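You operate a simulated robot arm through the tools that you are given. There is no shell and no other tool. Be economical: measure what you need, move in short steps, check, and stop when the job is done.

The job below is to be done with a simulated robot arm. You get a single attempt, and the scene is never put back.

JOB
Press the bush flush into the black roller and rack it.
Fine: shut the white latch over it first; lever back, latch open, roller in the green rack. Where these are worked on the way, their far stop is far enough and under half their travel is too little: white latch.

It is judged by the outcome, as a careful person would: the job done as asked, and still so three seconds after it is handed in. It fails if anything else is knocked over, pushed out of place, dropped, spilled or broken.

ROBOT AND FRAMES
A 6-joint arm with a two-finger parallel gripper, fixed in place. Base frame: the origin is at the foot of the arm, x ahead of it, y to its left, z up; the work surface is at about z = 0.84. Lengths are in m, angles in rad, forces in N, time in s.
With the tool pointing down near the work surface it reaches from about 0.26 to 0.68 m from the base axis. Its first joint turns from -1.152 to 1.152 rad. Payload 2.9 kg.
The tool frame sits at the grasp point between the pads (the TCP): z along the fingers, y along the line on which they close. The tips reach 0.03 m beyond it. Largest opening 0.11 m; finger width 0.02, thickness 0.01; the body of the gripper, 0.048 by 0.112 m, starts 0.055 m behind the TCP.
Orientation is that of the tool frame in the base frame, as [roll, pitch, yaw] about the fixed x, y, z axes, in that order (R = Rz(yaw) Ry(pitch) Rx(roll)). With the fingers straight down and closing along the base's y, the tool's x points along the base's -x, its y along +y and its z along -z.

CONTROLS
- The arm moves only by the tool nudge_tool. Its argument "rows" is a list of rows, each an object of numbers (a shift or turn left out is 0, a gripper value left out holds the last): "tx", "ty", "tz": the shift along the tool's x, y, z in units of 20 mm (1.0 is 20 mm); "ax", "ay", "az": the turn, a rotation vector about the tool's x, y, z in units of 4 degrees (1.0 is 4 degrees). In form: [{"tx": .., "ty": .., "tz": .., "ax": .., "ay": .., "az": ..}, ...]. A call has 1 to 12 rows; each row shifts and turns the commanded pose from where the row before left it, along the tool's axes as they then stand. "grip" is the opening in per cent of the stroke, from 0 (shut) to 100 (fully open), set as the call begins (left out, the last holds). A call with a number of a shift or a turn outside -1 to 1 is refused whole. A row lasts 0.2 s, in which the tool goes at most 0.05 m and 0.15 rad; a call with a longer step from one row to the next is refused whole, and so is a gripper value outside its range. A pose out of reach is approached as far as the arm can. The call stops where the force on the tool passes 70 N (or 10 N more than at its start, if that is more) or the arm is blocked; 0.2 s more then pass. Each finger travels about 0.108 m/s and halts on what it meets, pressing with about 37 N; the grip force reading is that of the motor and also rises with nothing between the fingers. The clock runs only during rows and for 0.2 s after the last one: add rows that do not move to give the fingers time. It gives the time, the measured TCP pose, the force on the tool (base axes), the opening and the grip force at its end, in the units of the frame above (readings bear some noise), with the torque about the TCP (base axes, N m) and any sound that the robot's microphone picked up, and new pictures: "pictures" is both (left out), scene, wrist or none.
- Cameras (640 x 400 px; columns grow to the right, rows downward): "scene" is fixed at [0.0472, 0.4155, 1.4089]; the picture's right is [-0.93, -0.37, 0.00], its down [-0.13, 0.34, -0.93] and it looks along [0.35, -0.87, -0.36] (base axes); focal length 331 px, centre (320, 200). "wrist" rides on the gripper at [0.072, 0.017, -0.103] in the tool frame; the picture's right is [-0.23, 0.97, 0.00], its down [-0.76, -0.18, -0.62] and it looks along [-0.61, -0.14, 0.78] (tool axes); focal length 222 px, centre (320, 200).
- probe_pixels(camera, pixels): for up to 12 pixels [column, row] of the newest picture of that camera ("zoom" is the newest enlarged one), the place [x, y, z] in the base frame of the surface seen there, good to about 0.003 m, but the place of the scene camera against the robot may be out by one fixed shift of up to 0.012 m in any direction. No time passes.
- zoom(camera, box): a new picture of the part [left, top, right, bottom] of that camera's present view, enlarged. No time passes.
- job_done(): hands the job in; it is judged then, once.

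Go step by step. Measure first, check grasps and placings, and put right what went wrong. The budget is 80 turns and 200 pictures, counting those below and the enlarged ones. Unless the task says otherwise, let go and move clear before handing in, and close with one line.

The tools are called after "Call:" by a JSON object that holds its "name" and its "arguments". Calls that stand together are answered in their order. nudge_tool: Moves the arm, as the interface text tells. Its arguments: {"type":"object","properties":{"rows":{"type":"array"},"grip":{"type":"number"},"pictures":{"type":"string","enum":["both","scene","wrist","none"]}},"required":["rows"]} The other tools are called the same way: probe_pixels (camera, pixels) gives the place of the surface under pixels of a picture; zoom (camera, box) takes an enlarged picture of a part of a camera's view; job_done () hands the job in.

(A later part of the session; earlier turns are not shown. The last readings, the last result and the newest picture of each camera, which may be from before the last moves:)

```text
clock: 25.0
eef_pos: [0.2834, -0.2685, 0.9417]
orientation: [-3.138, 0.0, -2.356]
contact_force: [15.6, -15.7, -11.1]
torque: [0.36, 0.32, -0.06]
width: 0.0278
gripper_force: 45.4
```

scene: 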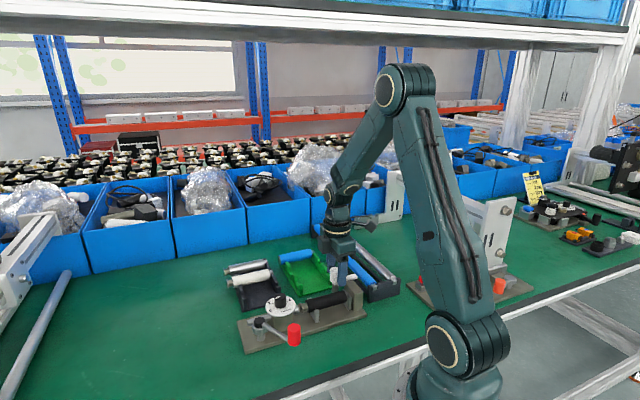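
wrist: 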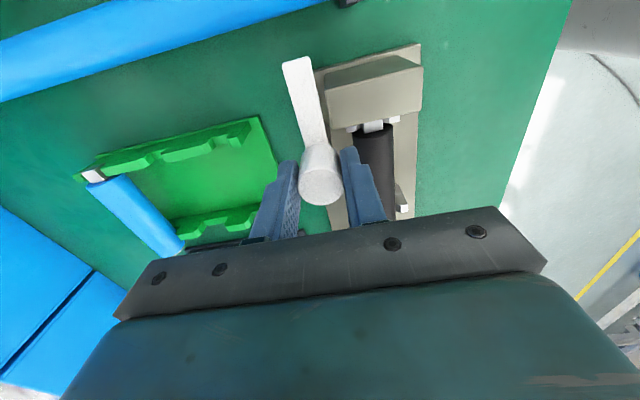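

Gripped at 27.8 mm, but 22 N sideways shows the knob is ~2.5 mm further in -v. I relieve that, then turn 24° clockwise and check.

Call:
{"name": "nudge_tool", "arguments": {"rows": [{"ty": -0.13}, {}, {"az": 1}, {"az": 1}, {"az": 1}, {"az": 1}, {"az": 1}, {"az": 1}, {}]}}

```text
clock: 27.0
eef_pos: [0.2823, -0.2678, 0.9431]
orientation: [3.137, -0.002, -2.775]
contact_force: [-10.5, 0.5, -31.8]
torque: [-0.71, -0.02, -0.01]
width: 0.0278
gripper_force: 44.4
```

scene: 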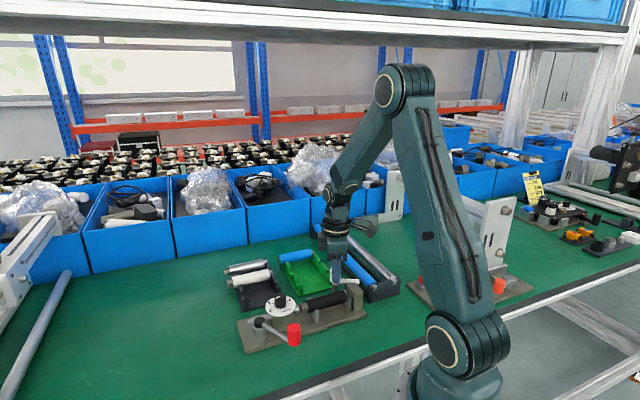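
wrist: 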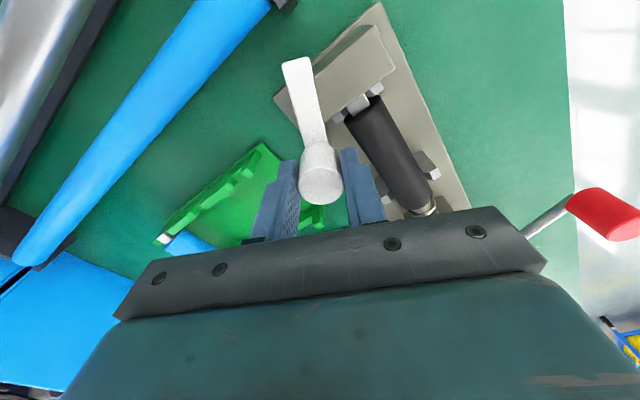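

The latch arm follows the gripper (24° turned), with a 32 N downward pull building. I relieve it slightly and continue turning.

Call:
{"name": "nudge_tool", "arguments": {"rows": [{"tz": 0.1}, {}, {"az": 1}, {"az": 1}, {"az": 1}, {"az": 1}, {"az": 1}, {"az": 1}, {}]}}

Call:
{"name": "zoom", "arguments": {"camera": "scene", "box": [280, 250, 380, 320]}}

```text
clock: 29.0
eef_pos: [0.2831, -0.2661, 0.9417]
orientation: [3.139, -0.002, 3.089]
contact_force: [-18.1, 19.0, 32.0]
torque: [-0.35, 0.16, 0.04]
width: 0.0276
gripper_force: 45.3
```

scene: 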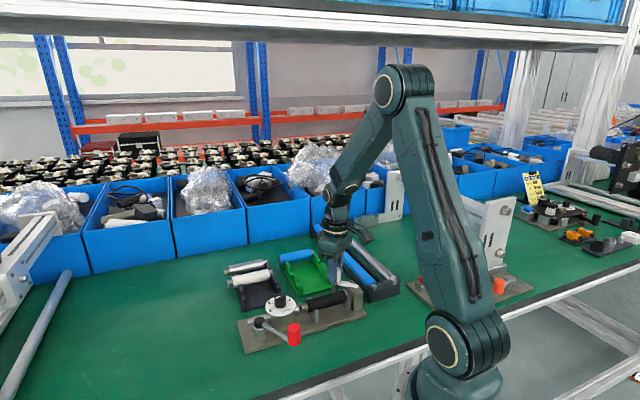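
wrist: 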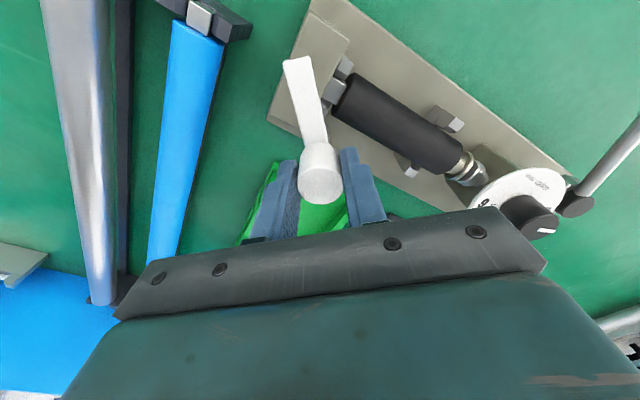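

```text
5.71 times, centred on (330, 285) of scene
```

zoom: 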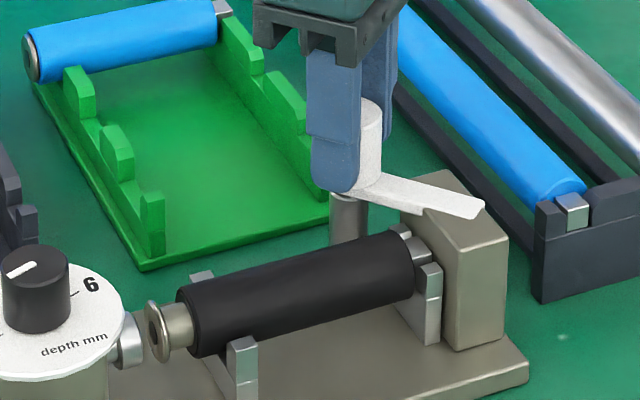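

48° turned, arm now over the backstop and moving freely. I relieve the side load and go on.

Call:
{"name": "nudge_tool", "arguments": {"rows": [{"tz": -0.05, "tx": 0.05, "ty": 0.05}, {}, {"az": 1}, {"az": 1}, {"az": 1}, {"az": 1}, {"az": 1}, {"az": 1}, {}], "pictures": "wrist"}}

```text
clock: 31.0
eef_pos: [0.2838, -0.2681, 0.9417]
orientation: [3.139, -0.002, 2.672]
contact_force: [7.3, 15.6, -20.1]
torque: [-0.85, -0.35, 0.0]
width: 0.0276
gripper_force: 45.2
```

wrist: 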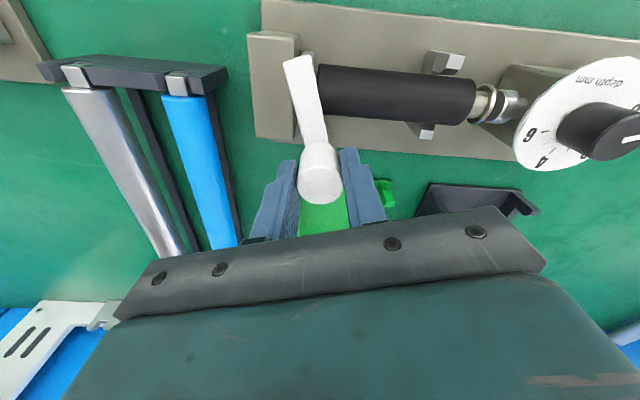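

72° turned; the arm is reaching the roller's journal end. I continue to the stop.

Call:
{"name": "nudge_tool", "arguments": {"rows": [{"tz": 0.03, "ty": -0.03}, {"az": 1}, {"az": 1}, {"az": 1}, {"az": 1}, {"az": 0.6}, {}]}}

Call:
{"name": "zoom", "arguments": {"camera": "scene", "box": [280, 250, 380, 320]}}

```text
clock: 32.6
eef_pos: [0.2834, -0.2677, 0.9417]
orientation: [3.14, -0.002, 2.351]
contact_force: [5.5, 25.3, -8.6]
torque: [-0.3, 0.45, 0.42]
width: 0.0277
gripper_force: 44.8
```

scene: 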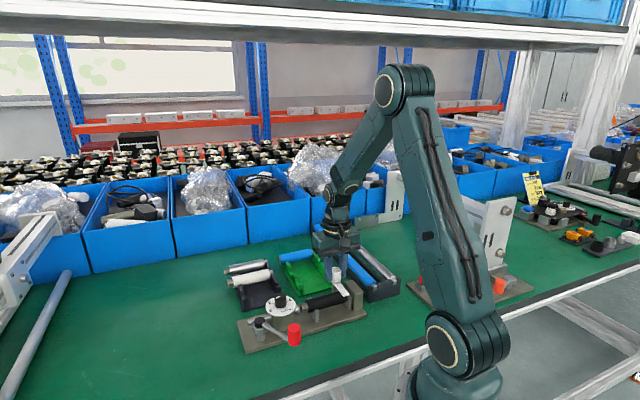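
wrist: 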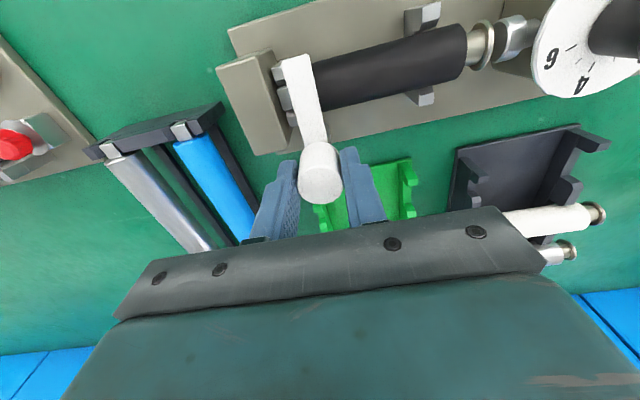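

```text
5.71 times, centred on (330, 285) of scene
```

zoom: 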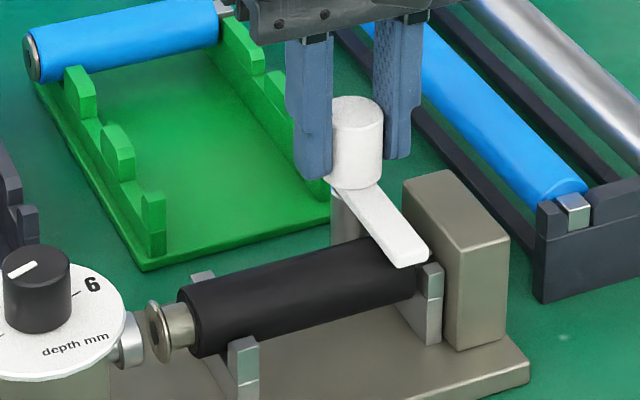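

The latch arm now lies across the roller at 90°, and 0.42 N·m of resisting torque shows its stop. I release and rise clear.

Call:
{"name": "nudge_tool", "arguments": {"rows": [{}, {}, {"tz": -0.8}, {"tz": -0.8}, {"tz": -0.8}, {"tz": -0.8}, {}], "grip": 46}}

Call:
{"name": "zoom", "arguments": {"camera": "scene", "box": [240, 250, 380, 350]}}

Call:
{"name": "probe_pixels", "arguments": {"camera": "scene", "pixels": [[296, 325], [293, 335], [288, 327], [301, 327], [275, 330], [262, 323], [297, 342], [294, 342]]}}

```text
clock: 34.2
eef_pos: [0.2818, -0.2679, 1.0054]
orientation: [3.141, 0.001, 2.35]
contact_force: [0.6, 0.3, -0.6]
torque: [0.02, -0.04, -0.03]
width: 0.0504
gripper_force: 0.0
```

scene: 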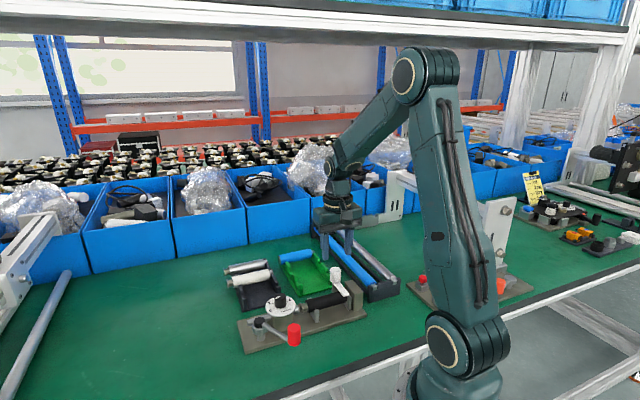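
wrist: 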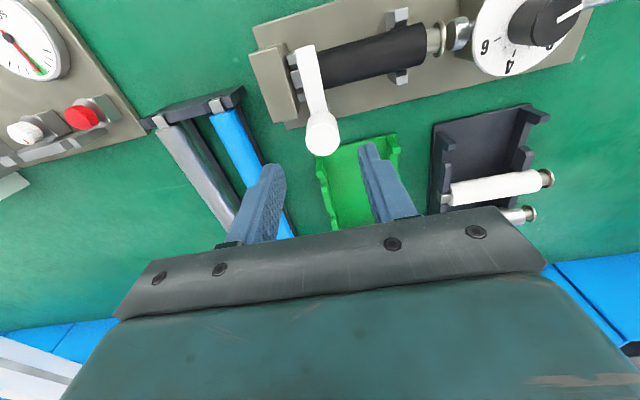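

```text
4.00 times, centred on (310, 300) of scene
```

zoom: 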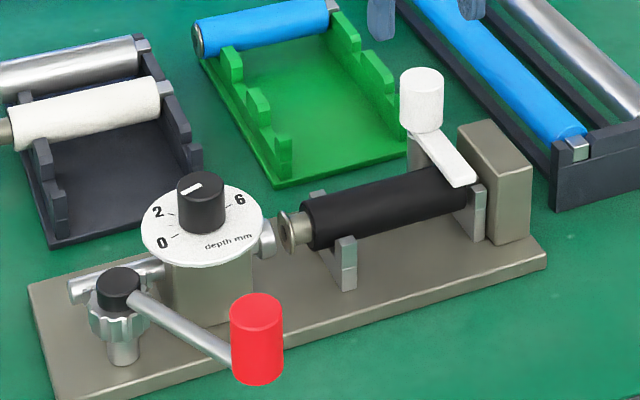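

```text
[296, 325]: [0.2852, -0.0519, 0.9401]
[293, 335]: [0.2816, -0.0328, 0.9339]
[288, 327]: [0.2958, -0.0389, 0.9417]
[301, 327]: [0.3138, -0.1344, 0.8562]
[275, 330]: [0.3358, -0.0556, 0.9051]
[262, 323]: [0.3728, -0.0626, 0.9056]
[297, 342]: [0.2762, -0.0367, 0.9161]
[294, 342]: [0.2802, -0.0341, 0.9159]
```

The latch stays shut over the roller. Next I move above the red lever handle (~0.29,-0.05), turning so the fingers close across the lever.

Call:
{"name": "nudge_tool", "arguments": {"rows": [{"tz": -0.7}, {"tz": -0.6}, {"tx": 0.79, "ty": 0.92}, {"tx": 0.79, "ty": 0.92}, {"tx": 0.79, "ty": 0.92}, {"tx": 0.79, "ty": 0.92}, {"tx": 0.79, "ty": 0.92}, {"tx": 0.79, "ty": 0.92}, {"tx": 0.78, "ty": 0.92}, {"tx": 0.78, "ty": 0.9}, {"tx": 0.78, "ty": 0.9}], "pictures": "none"}}

Call:
{"name": "nudge_tool", "arguments": {"rows": [{"az": -1}, {"az": -1}, {"az": -1}, {"az": -1}, {"az": -1}, {"az": -1}, {"az": -1}, {"az": -0.8}, {}]}}

```text
clock: 36.6
eef_pos: [0.2992, -0.0527, 1.0308]
orientation: [-3.141, 0.001, 2.349]
contact_force: [-0.1, -0.9, 0.4]
torque: [0.01, -0.01, -0.01]
width: 0.0507
gripper_force: 0.1
```

```text
clock: 38.6
eef_pos: [0.3006, -0.0527, 1.0324]
orientation: [-3.141, -0.001, 2.894]
contact_force: [0.4, -0.4, -0.1]
torque: [0.01, 0.0, 0.03]
width: 0.0503
gripper_force: 0.1
```

scene: 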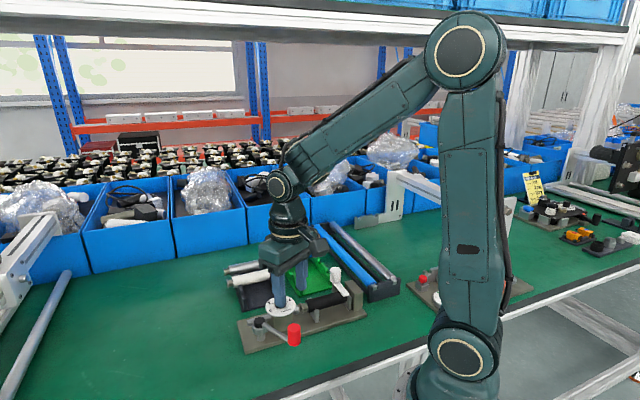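
wrist: 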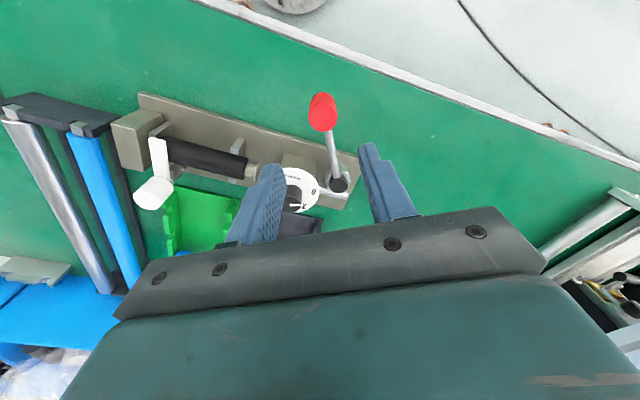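

The red handle shows at (323,110), with the pivot at (338,183). I measure it.

Call:
{"name": "zoom", "arguments": {"camera": "wrist", "box": [250, 80, 410, 220]}}

Call:
{"name": "probe_pixels", "arguments": {"camera": "wrist", "pixels": [[323, 119], [311, 118], [335, 116], [322, 108], [324, 128], [322, 97], [333, 140], [336, 165], [337, 184], [330, 184], [344, 184], [247, 172]]}}

```text
2.86 times, centred on (330, 150) of wrist
```

zoom: 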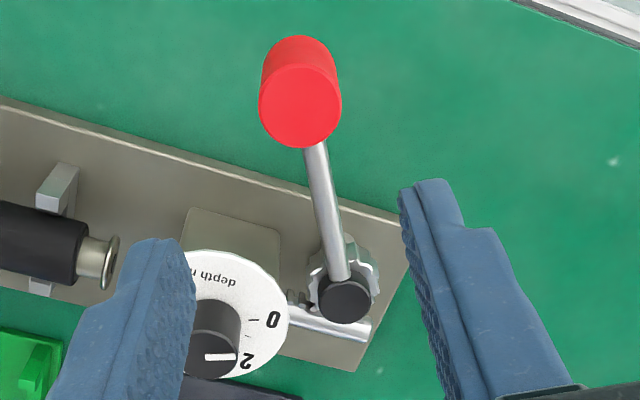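

```text
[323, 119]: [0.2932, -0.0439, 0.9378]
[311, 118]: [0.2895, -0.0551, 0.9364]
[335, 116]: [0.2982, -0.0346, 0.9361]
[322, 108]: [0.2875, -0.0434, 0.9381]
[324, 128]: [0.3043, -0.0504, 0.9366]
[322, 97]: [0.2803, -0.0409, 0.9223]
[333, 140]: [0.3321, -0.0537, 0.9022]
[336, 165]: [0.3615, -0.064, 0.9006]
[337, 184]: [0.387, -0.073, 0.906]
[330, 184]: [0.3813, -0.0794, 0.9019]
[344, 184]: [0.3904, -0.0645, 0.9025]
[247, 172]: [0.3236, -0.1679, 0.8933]
```

Handle centre (0.295,-0.0455), top 0.937; pivot (0.386,-0.073), radius 95 mm. I descend around the handle and grip it.

Call:
{"name": "nudge_tool", "arguments": {"rows": [{"tx": 0.36, "ty": 0.28}, {}, {"tz": 0.97}, {"tz": 0.97}, {"tz": 0.96}, {"tz": 0.96}, {"tz": 0.96}, {}]}}

```text
clock: 40.4
eef_pos: [0.2944, -0.0461, 0.9368]
orientation: [-3.141, -0.001, 2.894]
contact_force: [0.6, -0.4, -0.3]
torque: [0.06, 0.01, -0.03]
width: 0.0506
gripper_force: 0.1
```

scene: 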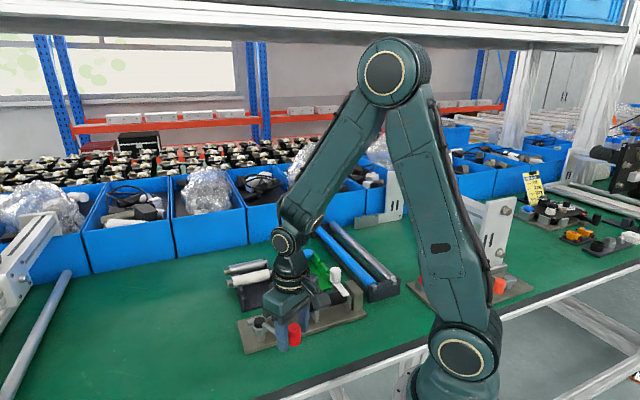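
wrist: 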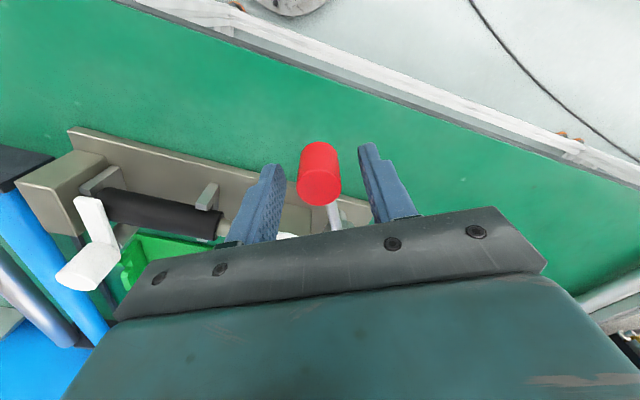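

The handle is centred between the fingers. I close, then start a small test arc (12°) in the pressing direction (+tool y, clockwise).

Call:
{"name": "nudge_tool", "arguments": {"rows": [{}, {}, {}], "grip": 0, "pictures": "none"}}

Call:
{"name": "nudge_tool", "arguments": {"rows": [{"ty": 0.33, "tx": -0.012, "az": 1}, {"ty": 0.33, "tx": -0.012, "az": 1}, {"ty": 0.33, "tx": -0.012, "az": 1}, {}]}}

Call:
{"name": "zoom", "arguments": {"camera": "scene", "box": [220, 265, 360, 365]}}

```text
clock: 41.2
eef_pos: [0.2944, -0.0455, 0.9348]
orientation: [3.141, 0.0, 2.893]
contact_force: [-0.3, -1.5, -7.7]
torque: [0.6, -0.61, -0.15]
width: 0.0256
gripper_force: 45.0
```

```text
clock: 42.2
eef_pos: [0.3014, -0.0281, 0.9355]
orientation: [-3.141, 0.002, 2.683]
contact_force: [-6.1, 3.8, 36.4]
torque: [-0.55, 0.37, -0.02]
width: 0.0255
gripper_force: 44.6
```

scene: 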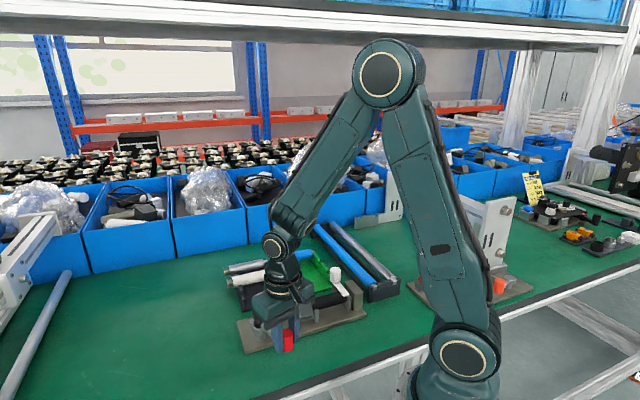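
wrist: 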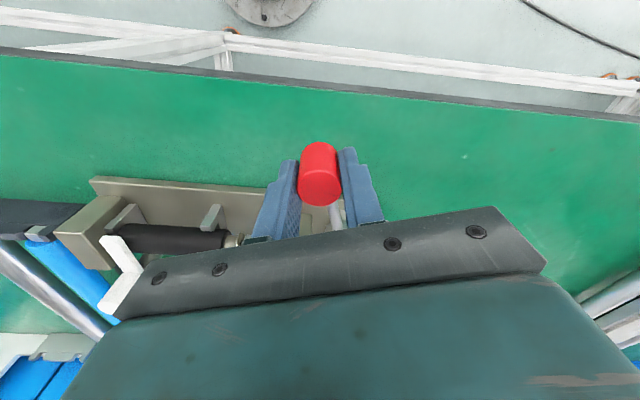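

```text
4.00 times, centred on (290, 315) of scene
```

zoom: 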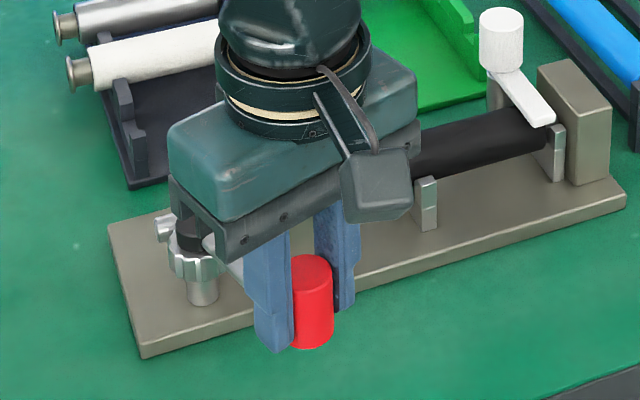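

The lever follows easily with little lateral force; the 36 N vertical load I'll relieve. I continue the arc 28°.

Call:
{"name": "nudge_tool", "arguments": {"rows": [{"tz": -0.07}, {"ty": 0.33, "tx": -0.012, "az": 1}, {"ty": 0.33, "tx": -0.012, "az": 1}, {"ty": 0.33, "tx": -0.012, "az": 1}, {"ty": 0.33, "tx": -0.012, "az": 1}, {"ty": 0.33, "tx": -0.012, "az": 1}, {"ty": 0.33, "tx": -0.012, "az": 1}, {"ty": 0.33, "tx": -0.012, "az": 1}, {}], "pictures": "wrist"}}

```text
clock: 44.2
eef_pos: [0.3304, 0.0093, 0.9362]
orientation: [-3.139, -0.002, 2.196]
contact_force: [1.0, -3.3, -13.4]
torque: [1.22, 0.11, -0.2]
width: 0.0257
gripper_force: 45.1
```

wrist: 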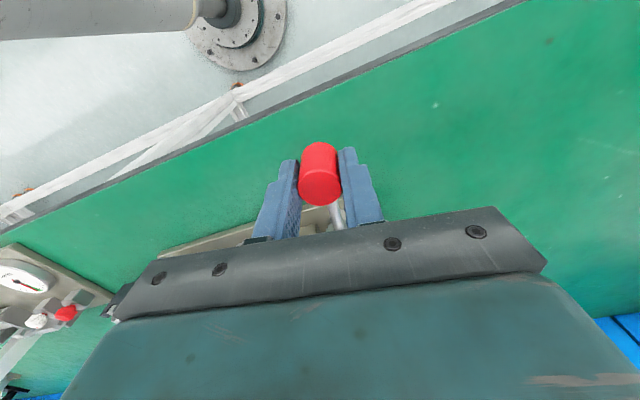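

The lever is at ~124° (40° moved), forces low, radius measures 99 mm. I continue with adjusted steps.

Call:
{"name": "nudge_tool", "arguments": {"rows": [{"ty": 0.34, "tx": -0.012, "az": 1}, {"ty": 0.34, "tx": -0.012, "az": 1}, {"ty": 0.34, "tx": -0.012, "az": 1}, {"ty": 0.34, "tx": -0.012, "az": 1}, {"ty": 0.34, "tx": -0.012, "az": 1}, {}]}}

Call:
{"name": "zoom", "arguments": {"camera": "scene", "box": [220, 265, 360, 365]}}

```text
clock: 45.6
eef_pos: [0.3625, 0.0241, 0.9375]
orientation: [-3.141, -0.001, 1.845]
contact_force: [-6.5, 15.4, -7.4]
torque: [0.28, -0.62, -0.25]
width: 0.0257
gripper_force: 45.2
```

scene: 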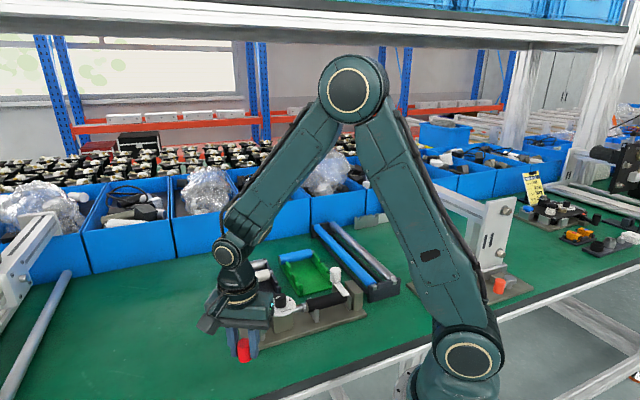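
wrist: 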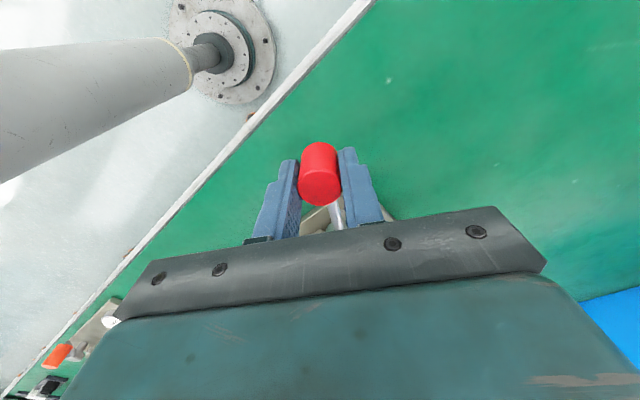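

```text
4.00 times, centred on (290, 315) of scene
```

zoom: 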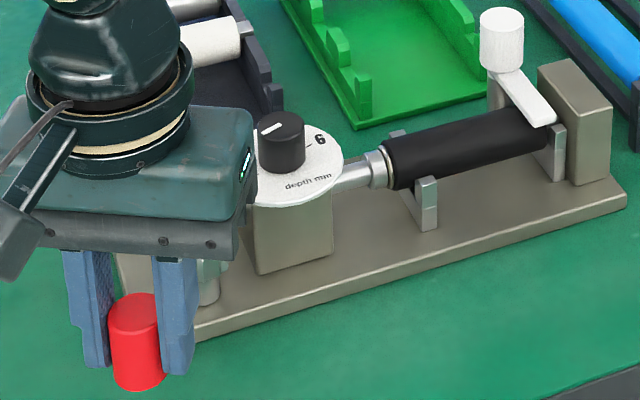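

The scene zoom shows the ram (375,165) against the bush with only a thin ring left out. I continue in smaller steps to feel the stop.

Call:
{"name": "nudge_tool", "arguments": {"rows": [{"ty": 0.17, "tx": -0.003, "az": 0.5}, {"ty": 0.17, "tx": -0.003, "az": 0.5}, {"ty": 0.17, "tx": -0.003, "az": 0.5}, {}], "pictures": "scene"}}

Call:
{"name": "zoom", "arguments": {"camera": "scene", "box": [270, 275, 350, 325]}}

```text
clock: 46.6
eef_pos: [0.368, 0.0255, 0.9366]
orientation: [-3.133, -0.001, 1.742]
contact_force: [-35.9, 2.9, 23.7]
torque: [1.18, -0.33, -0.01]
width: 0.0256
gripper_force: 45.2
```

scene: 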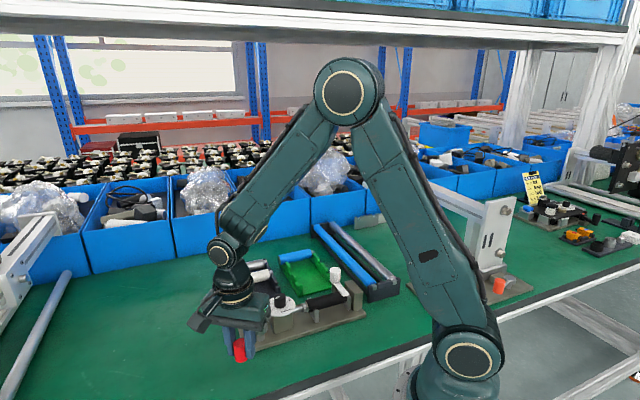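

```text
8.00 times, centred on (310, 300) of scene
```

zoom: 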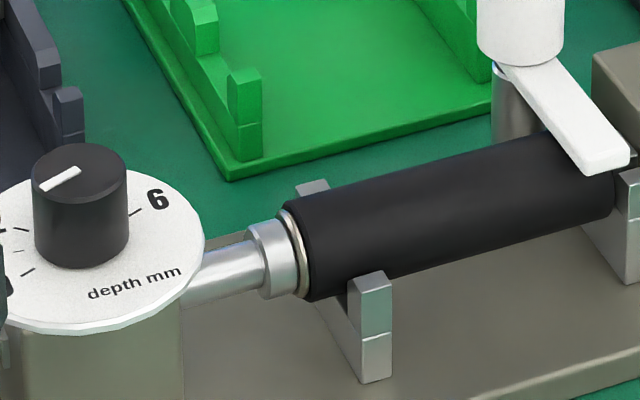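

Resistance is now 36 N along the stroke with a thin flange ring still showing at (295,250). I push on gently.

Call:
{"name": "nudge_tool", "arguments": {"rows": [{"ty": 0.15, "az": 0.3, "tz": -0.04}, {"ty": 0.15, "az": 0.3}, {}], "pictures": "scene"}}

Call:
{"name": "zoom", "arguments": {"camera": "scene", "box": [270, 275, 350, 325]}}

```text
clock: 47.4
eef_pos: [0.3682, 0.0249, 0.9379]
orientation: [-3.114, 0.004, 1.695]
contact_force: [-52.3, -17.8, 29.3]
torque: [-0.27, -0.28, 0.02]
width: 0.026
gripper_force: 45.6
```

scene: 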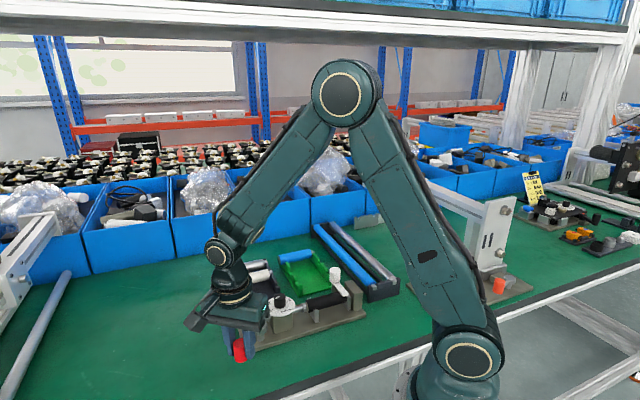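

```text
8.00 times, centred on (310, 300) of scene
```

zoom: 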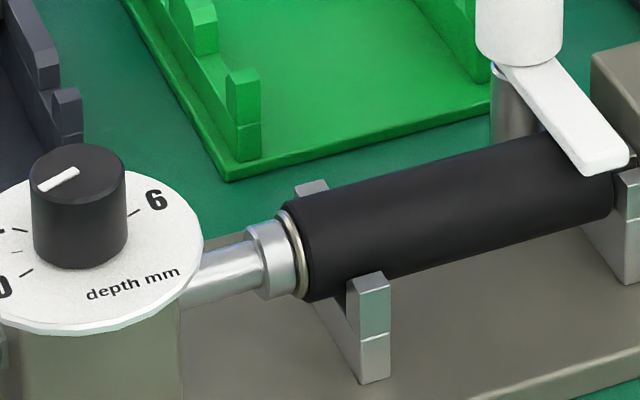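

The lever is at a hard stop (55 N, no motion). I compare the bush end with the finished blue roller before drawing back.

Call:
{"name": "zoom", "arguments": {"camera": "scene", "box": [275, 245, 325, 277]}}

Call:
{"name": "nudge_tool", "arguments": {"rows": [{"ty": -0.3, "az": -0.6, "tz": 0.03}, {"ty": -0.25, "az": -0.75}, {"ty": -0.25, "az": -0.75}, {"ty": -0.34, "tx": -0.012, "az": -1}, {"ty": -0.34, "tx": -0.012, "az": -1}, {}], "pictures": "scene"}}

Call:
{"name": "zoom", "arguments": {"camera": "scene", "box": [270, 275, 350, 325]}}

```text
12.50 times, centred on (300, 261) of scene
```

zoom: 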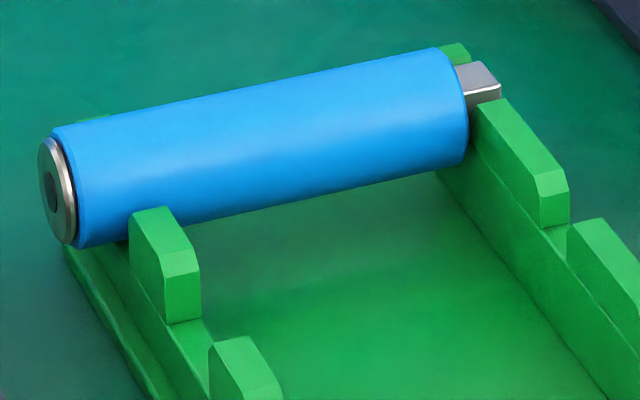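

```text
clock: 48.8
eef_pos: [0.3488, 0.0199, 0.9367]
orientation: [3.141, 0.002, 1.984]
contact_force: [7.5, -20.5, -24.6]
torque: [0.58, -0.42, -0.06]
width: 0.0257
gripper_force: 45.0
```

scene: 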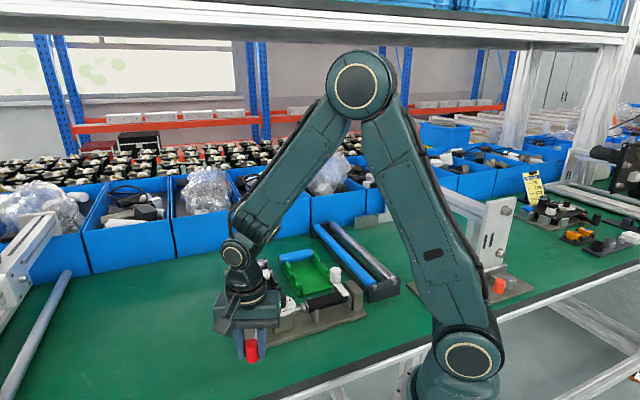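

```text
8.00 times, centred on (310, 300) of scene
```

zoom: 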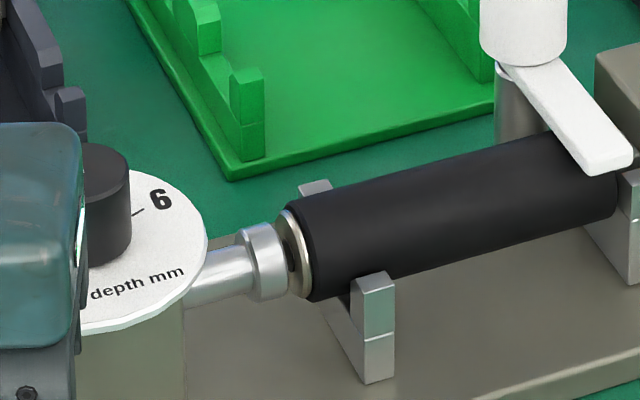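

The bush flange now sits right against the roller face, just like the finished blue one. I swing the lever back.

Call:
{"name": "nudge_tool", "arguments": {"rows": [{"tx": -0.06, "tz": 0.04}, {"ty": -0.34, "tx": -0.012, "az": -1}, {"ty": -0.34, "tx": -0.012, "az": -1}, {"ty": -0.34, "tx": -0.012, "az": -1}, {"ty": -0.34, "tx": -0.012, "az": -1}, {"ty": -0.34, "tx": -0.012, "az": -1}, {"ty": -0.34, "tx": -0.012, "az": -1}, {}], "pictures": "none"}}

```text
clock: 50.6
eef_pos: [0.316, -0.0066, 0.9346]
orientation: [3.141, 0.0, 2.406]
contact_force: [-14.2, 10.4, 32.8]
torque: [0.67, -0.21, 0.0]
width: 0.0258
gripper_force: 45.6
```

The lever follows at ~137°. I continue to the home position with load relief.

Call:
{"name": "nudge_tool", "arguments": {"rows": [{"tx": 0.03, "tz": -0.06}, {"ty": -0.34, "tx": -0.012, "az": -1}, {"ty": -0.34, "tx": -0.012, "az": -1}, {"ty": -0.34, "tx": -0.012, "az": -1}, {"ty": -0.34, "tx": -0.012, "az": -1}, {"ty": -0.34, "tx": -0.012, "az": -1}, {"ty": -0.34, "tx": -0.012, "az": -1}, {"ty": -0.34, "tx": -0.012, "az": -0.9}, {}]}}

Call:
{"name": "zoom", "arguments": {"camera": "scene", "box": [220, 265, 360, 365]}}

```text
clock: 52.6
eef_pos: [0.2935, -0.046, 0.9372]
orientation: [3.141, -0.002, 2.891]
contact_force: [0.9, 14.1, -30.9]
torque: [-0.59, 0.17, -0.05]
width: 0.0254
gripper_force: 45.1
```

scene: 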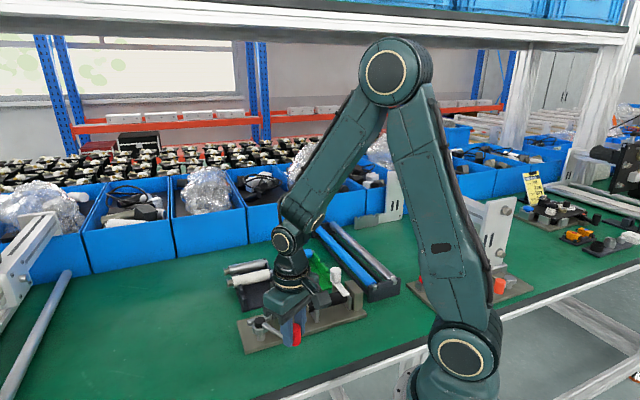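
wrist: 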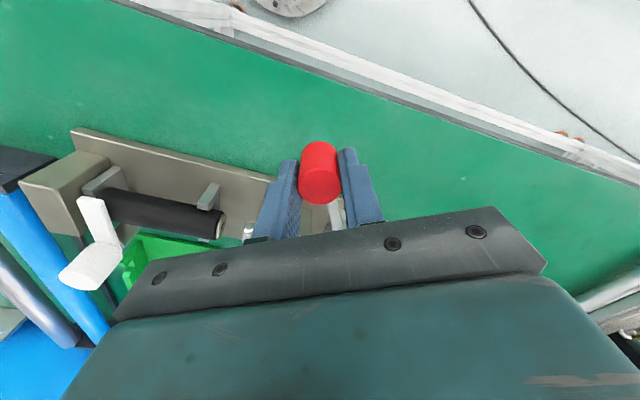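

```text
4.00 times, centred on (290, 315) of scene
```

zoom: 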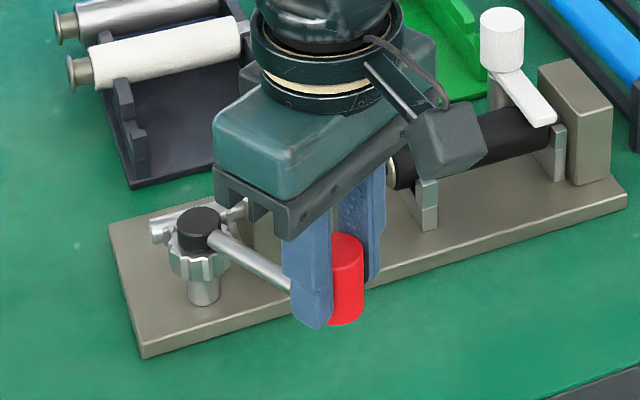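

The lever is back at its start, lightly against its stop. I release, rise, turn, and go back above the latch knob.

Call:
{"name": "nudge_tool", "arguments": {"rows": [{}, {}, {"tz": -0.8}, {"tz": -0.8}, {"tz": -1}, {"tz": -1}, {"tz": -1}, {}], "grip": 46, "pictures": "scene"}}

Call:
{"name": "zoom", "arguments": {"camera": "scene", "box": [220, 265, 360, 365]}}

Call:
{"name": "nudge_tool", "arguments": {"rows": [{"az": 1}, {"az": 1}, {"az": 1}, {"az": 1}, {"az": 1}, {"az": 1}, {"az": 1}, {"az": 0.8}, {}], "pictures": "none"}}

Call:
{"name": "nudge_tool", "arguments": {"rows": [{"tx": -0.83, "ty": -0.91}, {"tx": -0.83, "ty": -0.91}, {"tx": -0.83, "ty": -0.91}, {"tx": -0.83, "ty": -0.91}, {"tx": -0.83, "ty": -0.91}, {"tx": -0.83, "ty": -0.91}, {"tx": -0.83, "ty": -0.91}, {"tx": -0.83, "ty": -0.91}, {"tx": -0.83, "ty": -0.91}, {}]}}

```text
clock: 54.4
eef_pos: [0.2926, -0.0454, 1.0305]
orientation: [-3.141, 0.0, 2.886]
contact_force: [1.2, 0.3, -0.5]
torque: [0.04, 0.0, -0.01]
width: 0.0505
gripper_force: 0.0
```

scene: 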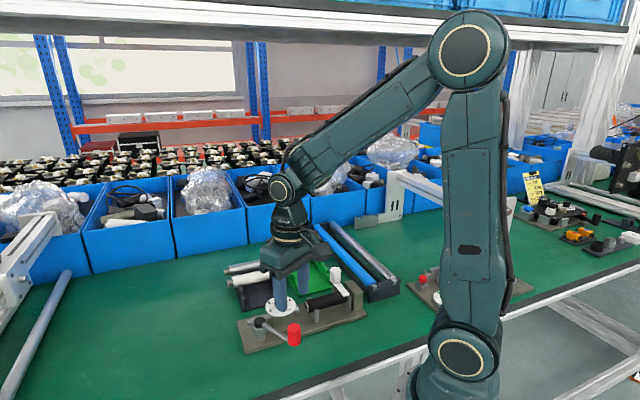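

```text
4.00 times, centred on (290, 315) of scene
```

zoom: 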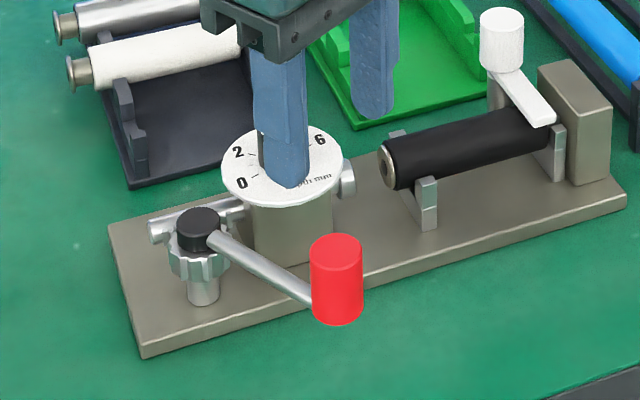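

```text
clock: 56.4
eef_pos: [0.2932, -0.0459, 1.0298]
orientation: [3.14, -0.001, 2.341]
contact_force: [0.1, 1.0, 0.4]
torque: [0.0, 0.01, 0.0]
width: 0.0505
gripper_force: 0.0
```

```text
clock: 58.6
eef_pos: [0.2799, -0.2664, 1.0301]
orientation: [3.141, 0.001, 2.342]
contact_force: [-0.5, 0.1, 1.2]
torque: [0.0, 0.01, -0.04]
width: 0.0506
gripper_force: 0.1
```

scene: 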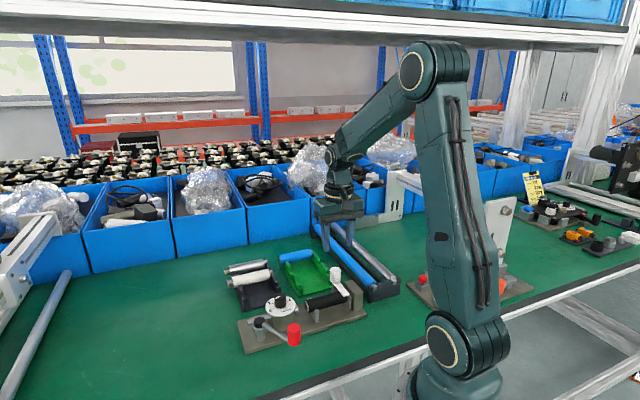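
wrist: 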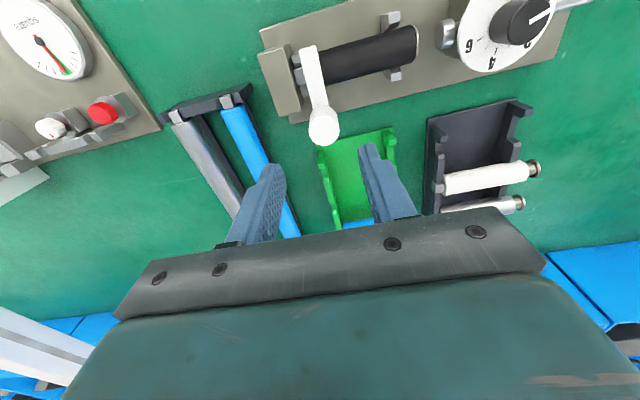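

The bush is flush and the lever is home. I descend onto the latch knob again and grip it.

Call:
{"name": "nudge_tool", "arguments": {"rows": [{"tx": -0.17, "ty": 0.08}, {"tz": 0.87}, {"tz": 0.87}, {"tz": 0.87}, {"tz": 0.87}, {"tz": 0.87}, {}], "pictures": "none"}}

Call:
{"name": "nudge_tool", "arguments": {"rows": [{}, {}, {}], "grip": 0, "pictures": "wrist"}}

```text
clock: 60.2
eef_pos: [0.2834, -0.2695, 0.9433]
orientation: [-3.141, 0.0, 2.342]
contact_force: [-0.1, 0.6, 0.4]
torque: [0.0, -0.02, 0.0]
width: 0.0507
gripper_force: 0.2
```

```text
clock: 61.0
eef_pos: [0.2851, -0.2692, 0.9421]
orientation: [3.137, 0.001, 2.348]
contact_force: [20.3, 18.2, -8.7]
torque: [-0.96, 0.29, -0.02]
width: 0.0276
gripper_force: 45.1
```

wrist: 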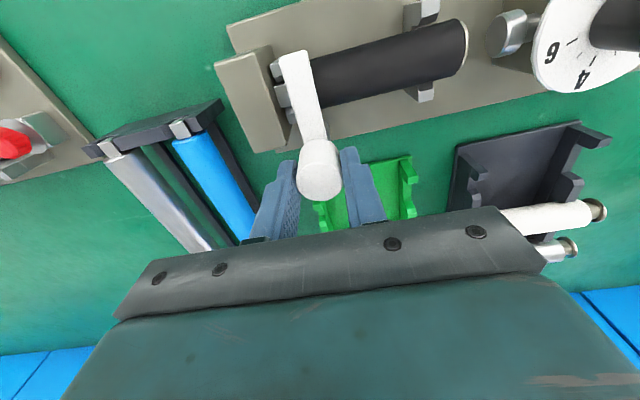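

Knob gripped. I relieve the side load and turn the latch back counter-clockwise, first 24°.

Call:
{"name": "nudge_tool", "arguments": {"rows": [{"ty": 0.11}, {}, {"az": -1}, {"az": -1}, {"az": -1}, {"az": -1}, {"az": -1}, {"az": -1}, {"az": -1}, {}], "pictures": "wrist"}}

```text
clock: 63.2
eef_pos: [0.2858, -0.2677, 0.943]
orientation: [-3.138, 0.001, 2.831]
contact_force: [-0.5, -17.5, -3.9]
torque: [0.24, -0.78, 0.01]
width: 0.0275
gripper_force: 45.2
```

wrist: 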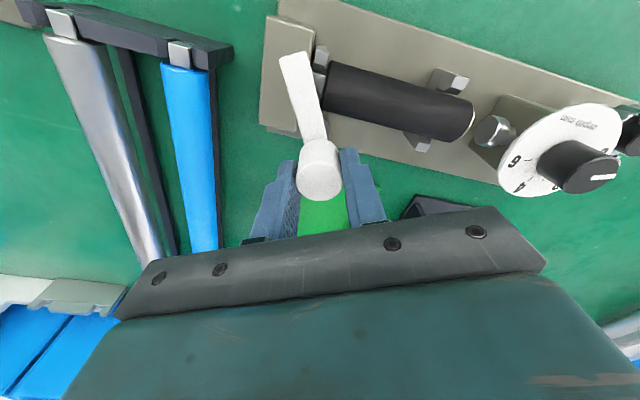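

It follows (28°). I continue with a small relief.

Call:
{"name": "nudge_tool", "arguments": {"rows": [{"ty": -0.05}, {"az": -1}, {"az": -1}, {"az": -1}, {"az": -1}, {"az": -1}, {"az": -1}, {"az": -1}, {"az": -1}, {}], "pictures": "none"}}

Call:
{"name": "nudge_tool", "arguments": {"rows": [{"az": -1}, {"az": -1}, {"az": -1}, {"az": -1}, {"az": -1}, {"az": -1}, {"az": -1}, {}]}}

Call:
{"name": "zoom", "arguments": {"camera": "scene", "box": [280, 250, 380, 320]}}

```text
clock: 65.4
eef_pos: [0.2847, -0.2663, 0.9432]
orientation: [3.14, -0.001, -2.893]
contact_force: [3.1, 10.5, 28.3]
torque: [-0.2, -0.98, 0.01]
width: 0.0279
gripper_force: 45.3
```

```text
clock: 67.2
eef_pos: [0.2844, -0.2666, 0.9425]
orientation: [3.14, 0.002, -2.401]
contact_force: [3.4, 22.6, 17.2]
torque: [-0.52, 0.02, 0.04]
width: 0.0273
gripper_force: 44.7
```

scene: 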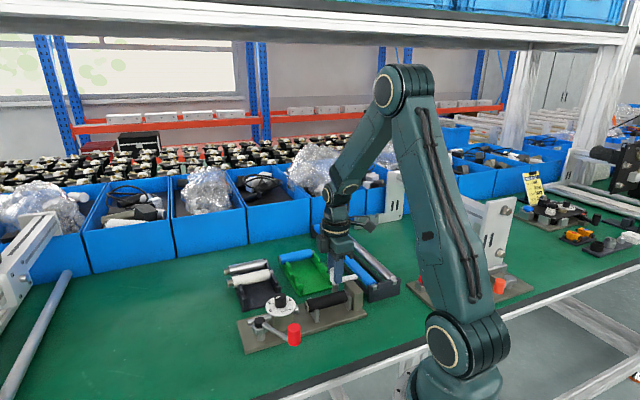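
wrist: 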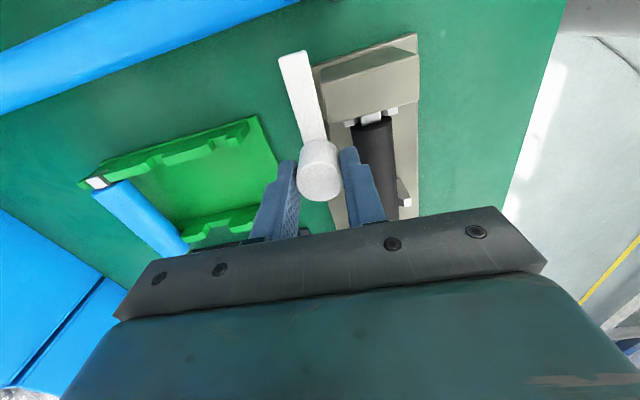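

```text
5.71 times, centred on (330, 285) of scene
```

zoom: 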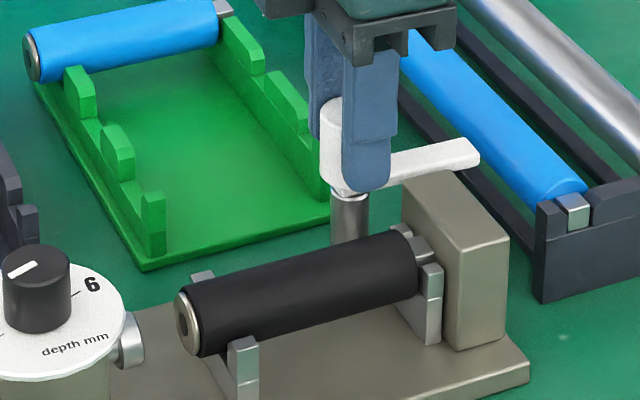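

The latch is nearly back along its open direction. I turn the last few degrees, release, and rise.

Call:
{"name": "nudge_tool", "arguments": {"rows": [{"az": -0.8}, {}], "pictures": "none"}}

Call:
{"name": "nudge_tool", "arguments": {"rows": [{}, {}, {"tz": -0.8}, {"tz": -0.8}, {"tz": -0.8}, {"tz": -0.8}, {"tx": -0.7, "ty": 0.5}, {"tx": -0.7, "ty": 0.5}, {"tx": -0.7, "ty": 0.5}, {"tx": -0.6, "ty": 0.5}, {}], "grip": 46}}

Call:
{"name": "zoom", "arguments": {"camera": "wrist", "box": [210, 0, 400, 200]}}

Call:
{"name": "probe_pixels", "arguments": {"camera": "wrist", "pixels": [[301, 40], [303, 50], [310, 80], [317, 120], [323, 150], [326, 160], [295, 100], [330, 100], [230, 20], [248, 80]]}}

```text
clock: 67.8
eef_pos: [0.284, -0.2652, 0.9417]
orientation: [3.139, 0.002, -2.347]
contact_force: [-1.7, 23.7, 15.7]
torque: [-0.02, -0.57, -0.36]
width: 0.0275
gripper_force: 44.6
```

```text
clock: 70.2
eef_pos: [0.295, -0.1999, 1.0066]
orientation: [3.141, -0.001, -2.349]
contact_force: [-1.0, -0.2, -0.4]
torque: [0.03, -0.03, -0.02]
width: 0.0505
gripper_force: 0.1
```

scene: 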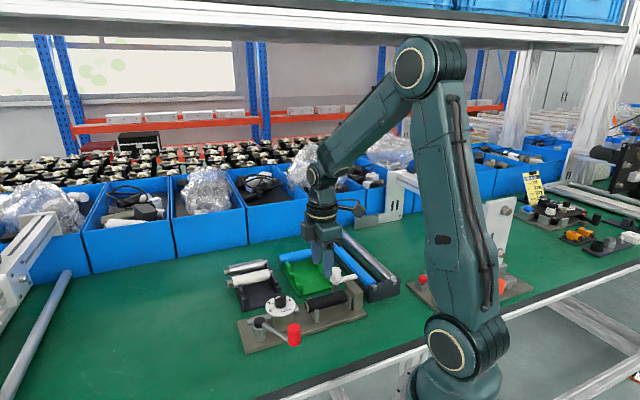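
wrist: 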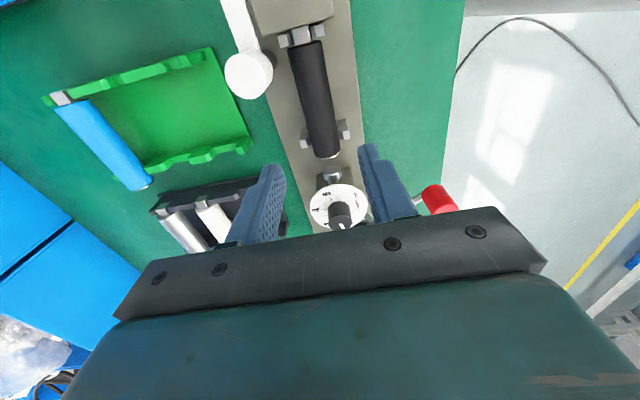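

```text
2.00 times, centred on (305, 100) of wrist
```

zoom: 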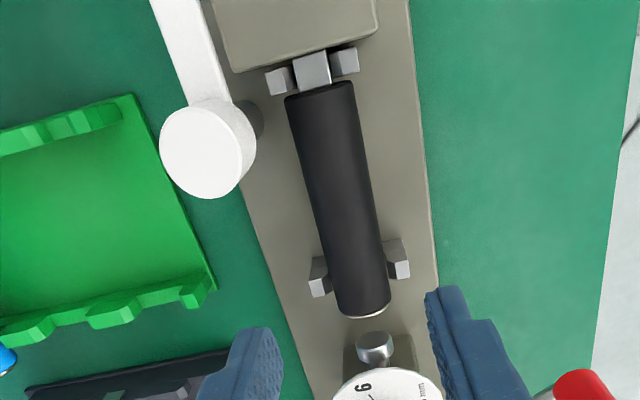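

```text
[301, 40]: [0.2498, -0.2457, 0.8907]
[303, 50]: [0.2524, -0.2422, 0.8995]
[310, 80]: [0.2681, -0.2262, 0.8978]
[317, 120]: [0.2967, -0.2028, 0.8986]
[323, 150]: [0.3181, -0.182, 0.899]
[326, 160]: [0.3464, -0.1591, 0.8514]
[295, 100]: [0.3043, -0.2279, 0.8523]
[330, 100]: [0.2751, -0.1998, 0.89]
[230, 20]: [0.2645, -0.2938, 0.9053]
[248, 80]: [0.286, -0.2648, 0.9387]
```

The latch is open along its original line and the roller is clear. I centre over the roller, descend and grip it.

Call:
{"name": "nudge_tool", "arguments": {"rows": [{"tx": 0.66, "ty": -0.06}, {}, {"tz": 0.95}, {"tz": 0.95}, {"tz": 0.95}, {"tz": 0.95}, {"tz": 0.95}, {"tz": 0.95}, {}], "grip": 40, "pictures": "wrist"}}

Call:
{"name": "nudge_tool", "arguments": {"rows": [{}, {}, {}], "grip": 0, "pictures": "wrist"}}

Call:
{"name": "probe_pixels", "arguments": {"camera": "wrist", "pixels": [[284, 75], [290, 85], [304, 110], [308, 130], [318, 170], [325, 200]]}}

```text
clock: 72.2
eef_pos: [0.2861, -0.2116, 0.8935]
orientation: [3.141, 0.0, -2.349]
contact_force: [-0.2, -0.6, 0.1]
torque: [0.0, 0.0, -0.01]
width: 0.0438
gripper_force: 0.1
```

wrist: 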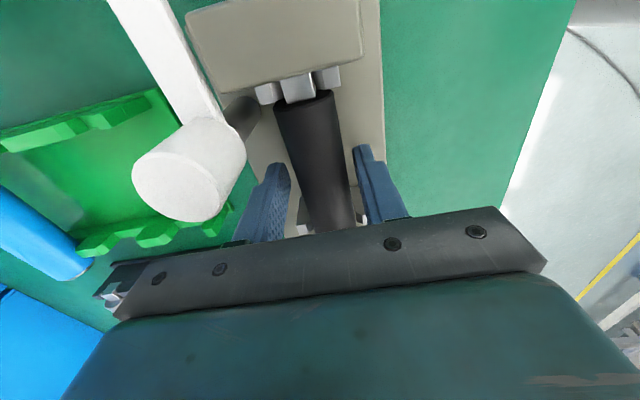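

```text
clock: 73.0
eef_pos: [0.2839, -0.2105, 0.8944]
orientation: [3.138, 0.001, -2.349]
contact_force: [-5.0, 8.2, -0.6]
torque: [0.09, 0.04, -0.58]
width: 0.0288
gripper_force: 37.7
```

wrist: 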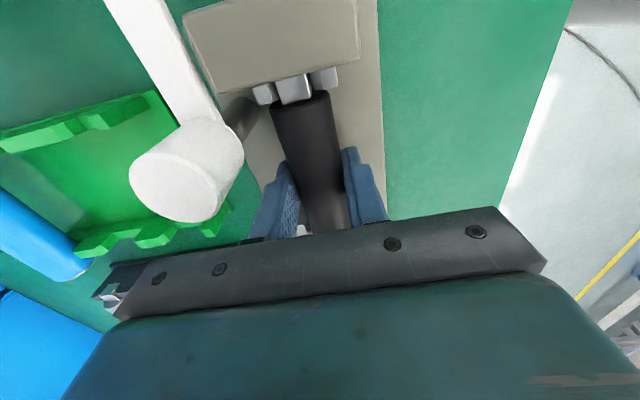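

```text
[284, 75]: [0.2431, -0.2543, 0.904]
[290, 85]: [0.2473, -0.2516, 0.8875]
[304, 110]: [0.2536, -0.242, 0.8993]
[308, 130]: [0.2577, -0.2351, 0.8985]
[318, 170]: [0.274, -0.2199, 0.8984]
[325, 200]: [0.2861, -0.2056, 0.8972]
```

Roller gripped (28.8 mm) and level. I lift it straight up and move toward the green rack for measuring.

Call:
{"name": "nudge_tool", "arguments": {"rows": [{"tz": -0.4}, {"tz": -0.6}, {"tz": -1}, {"tz": -1}, {"tz": -1}, {"tz": -1}, {"tz": -1}, {}]}}

Call:
{"name": "zoom", "arguments": {"camera": "wrist", "box": [30, 20, 290, 210]}}

```text
clock: 74.8
eef_pos: [0.2876, -0.2126, 1.0138]
orientation: [3.14, 0.001, -2.351]
contact_force: [0.1, 0.4, -1.8]
torque: [-0.01, 0.0, -0.01]
width: 0.0286
gripper_force: 37.0
```

scene: 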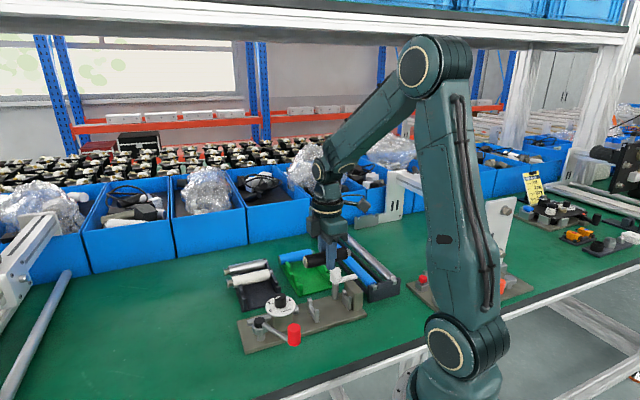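
wrist: 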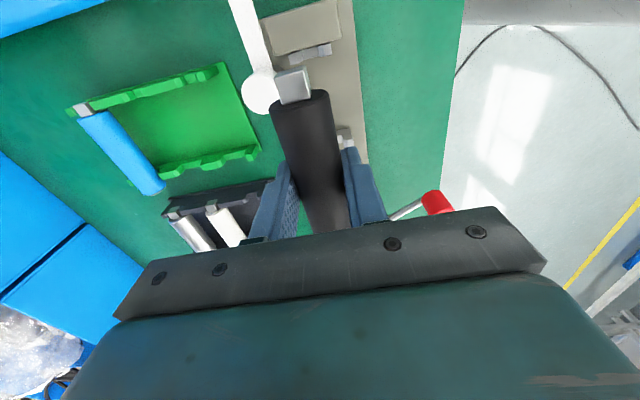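

```text
2.11 times, centred on (160, 115) of wrist
```

zoom: 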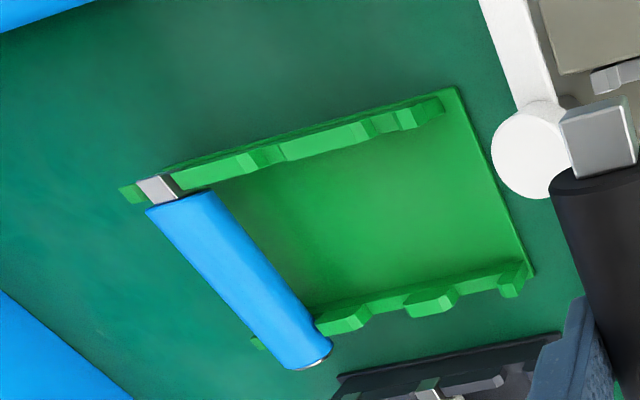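

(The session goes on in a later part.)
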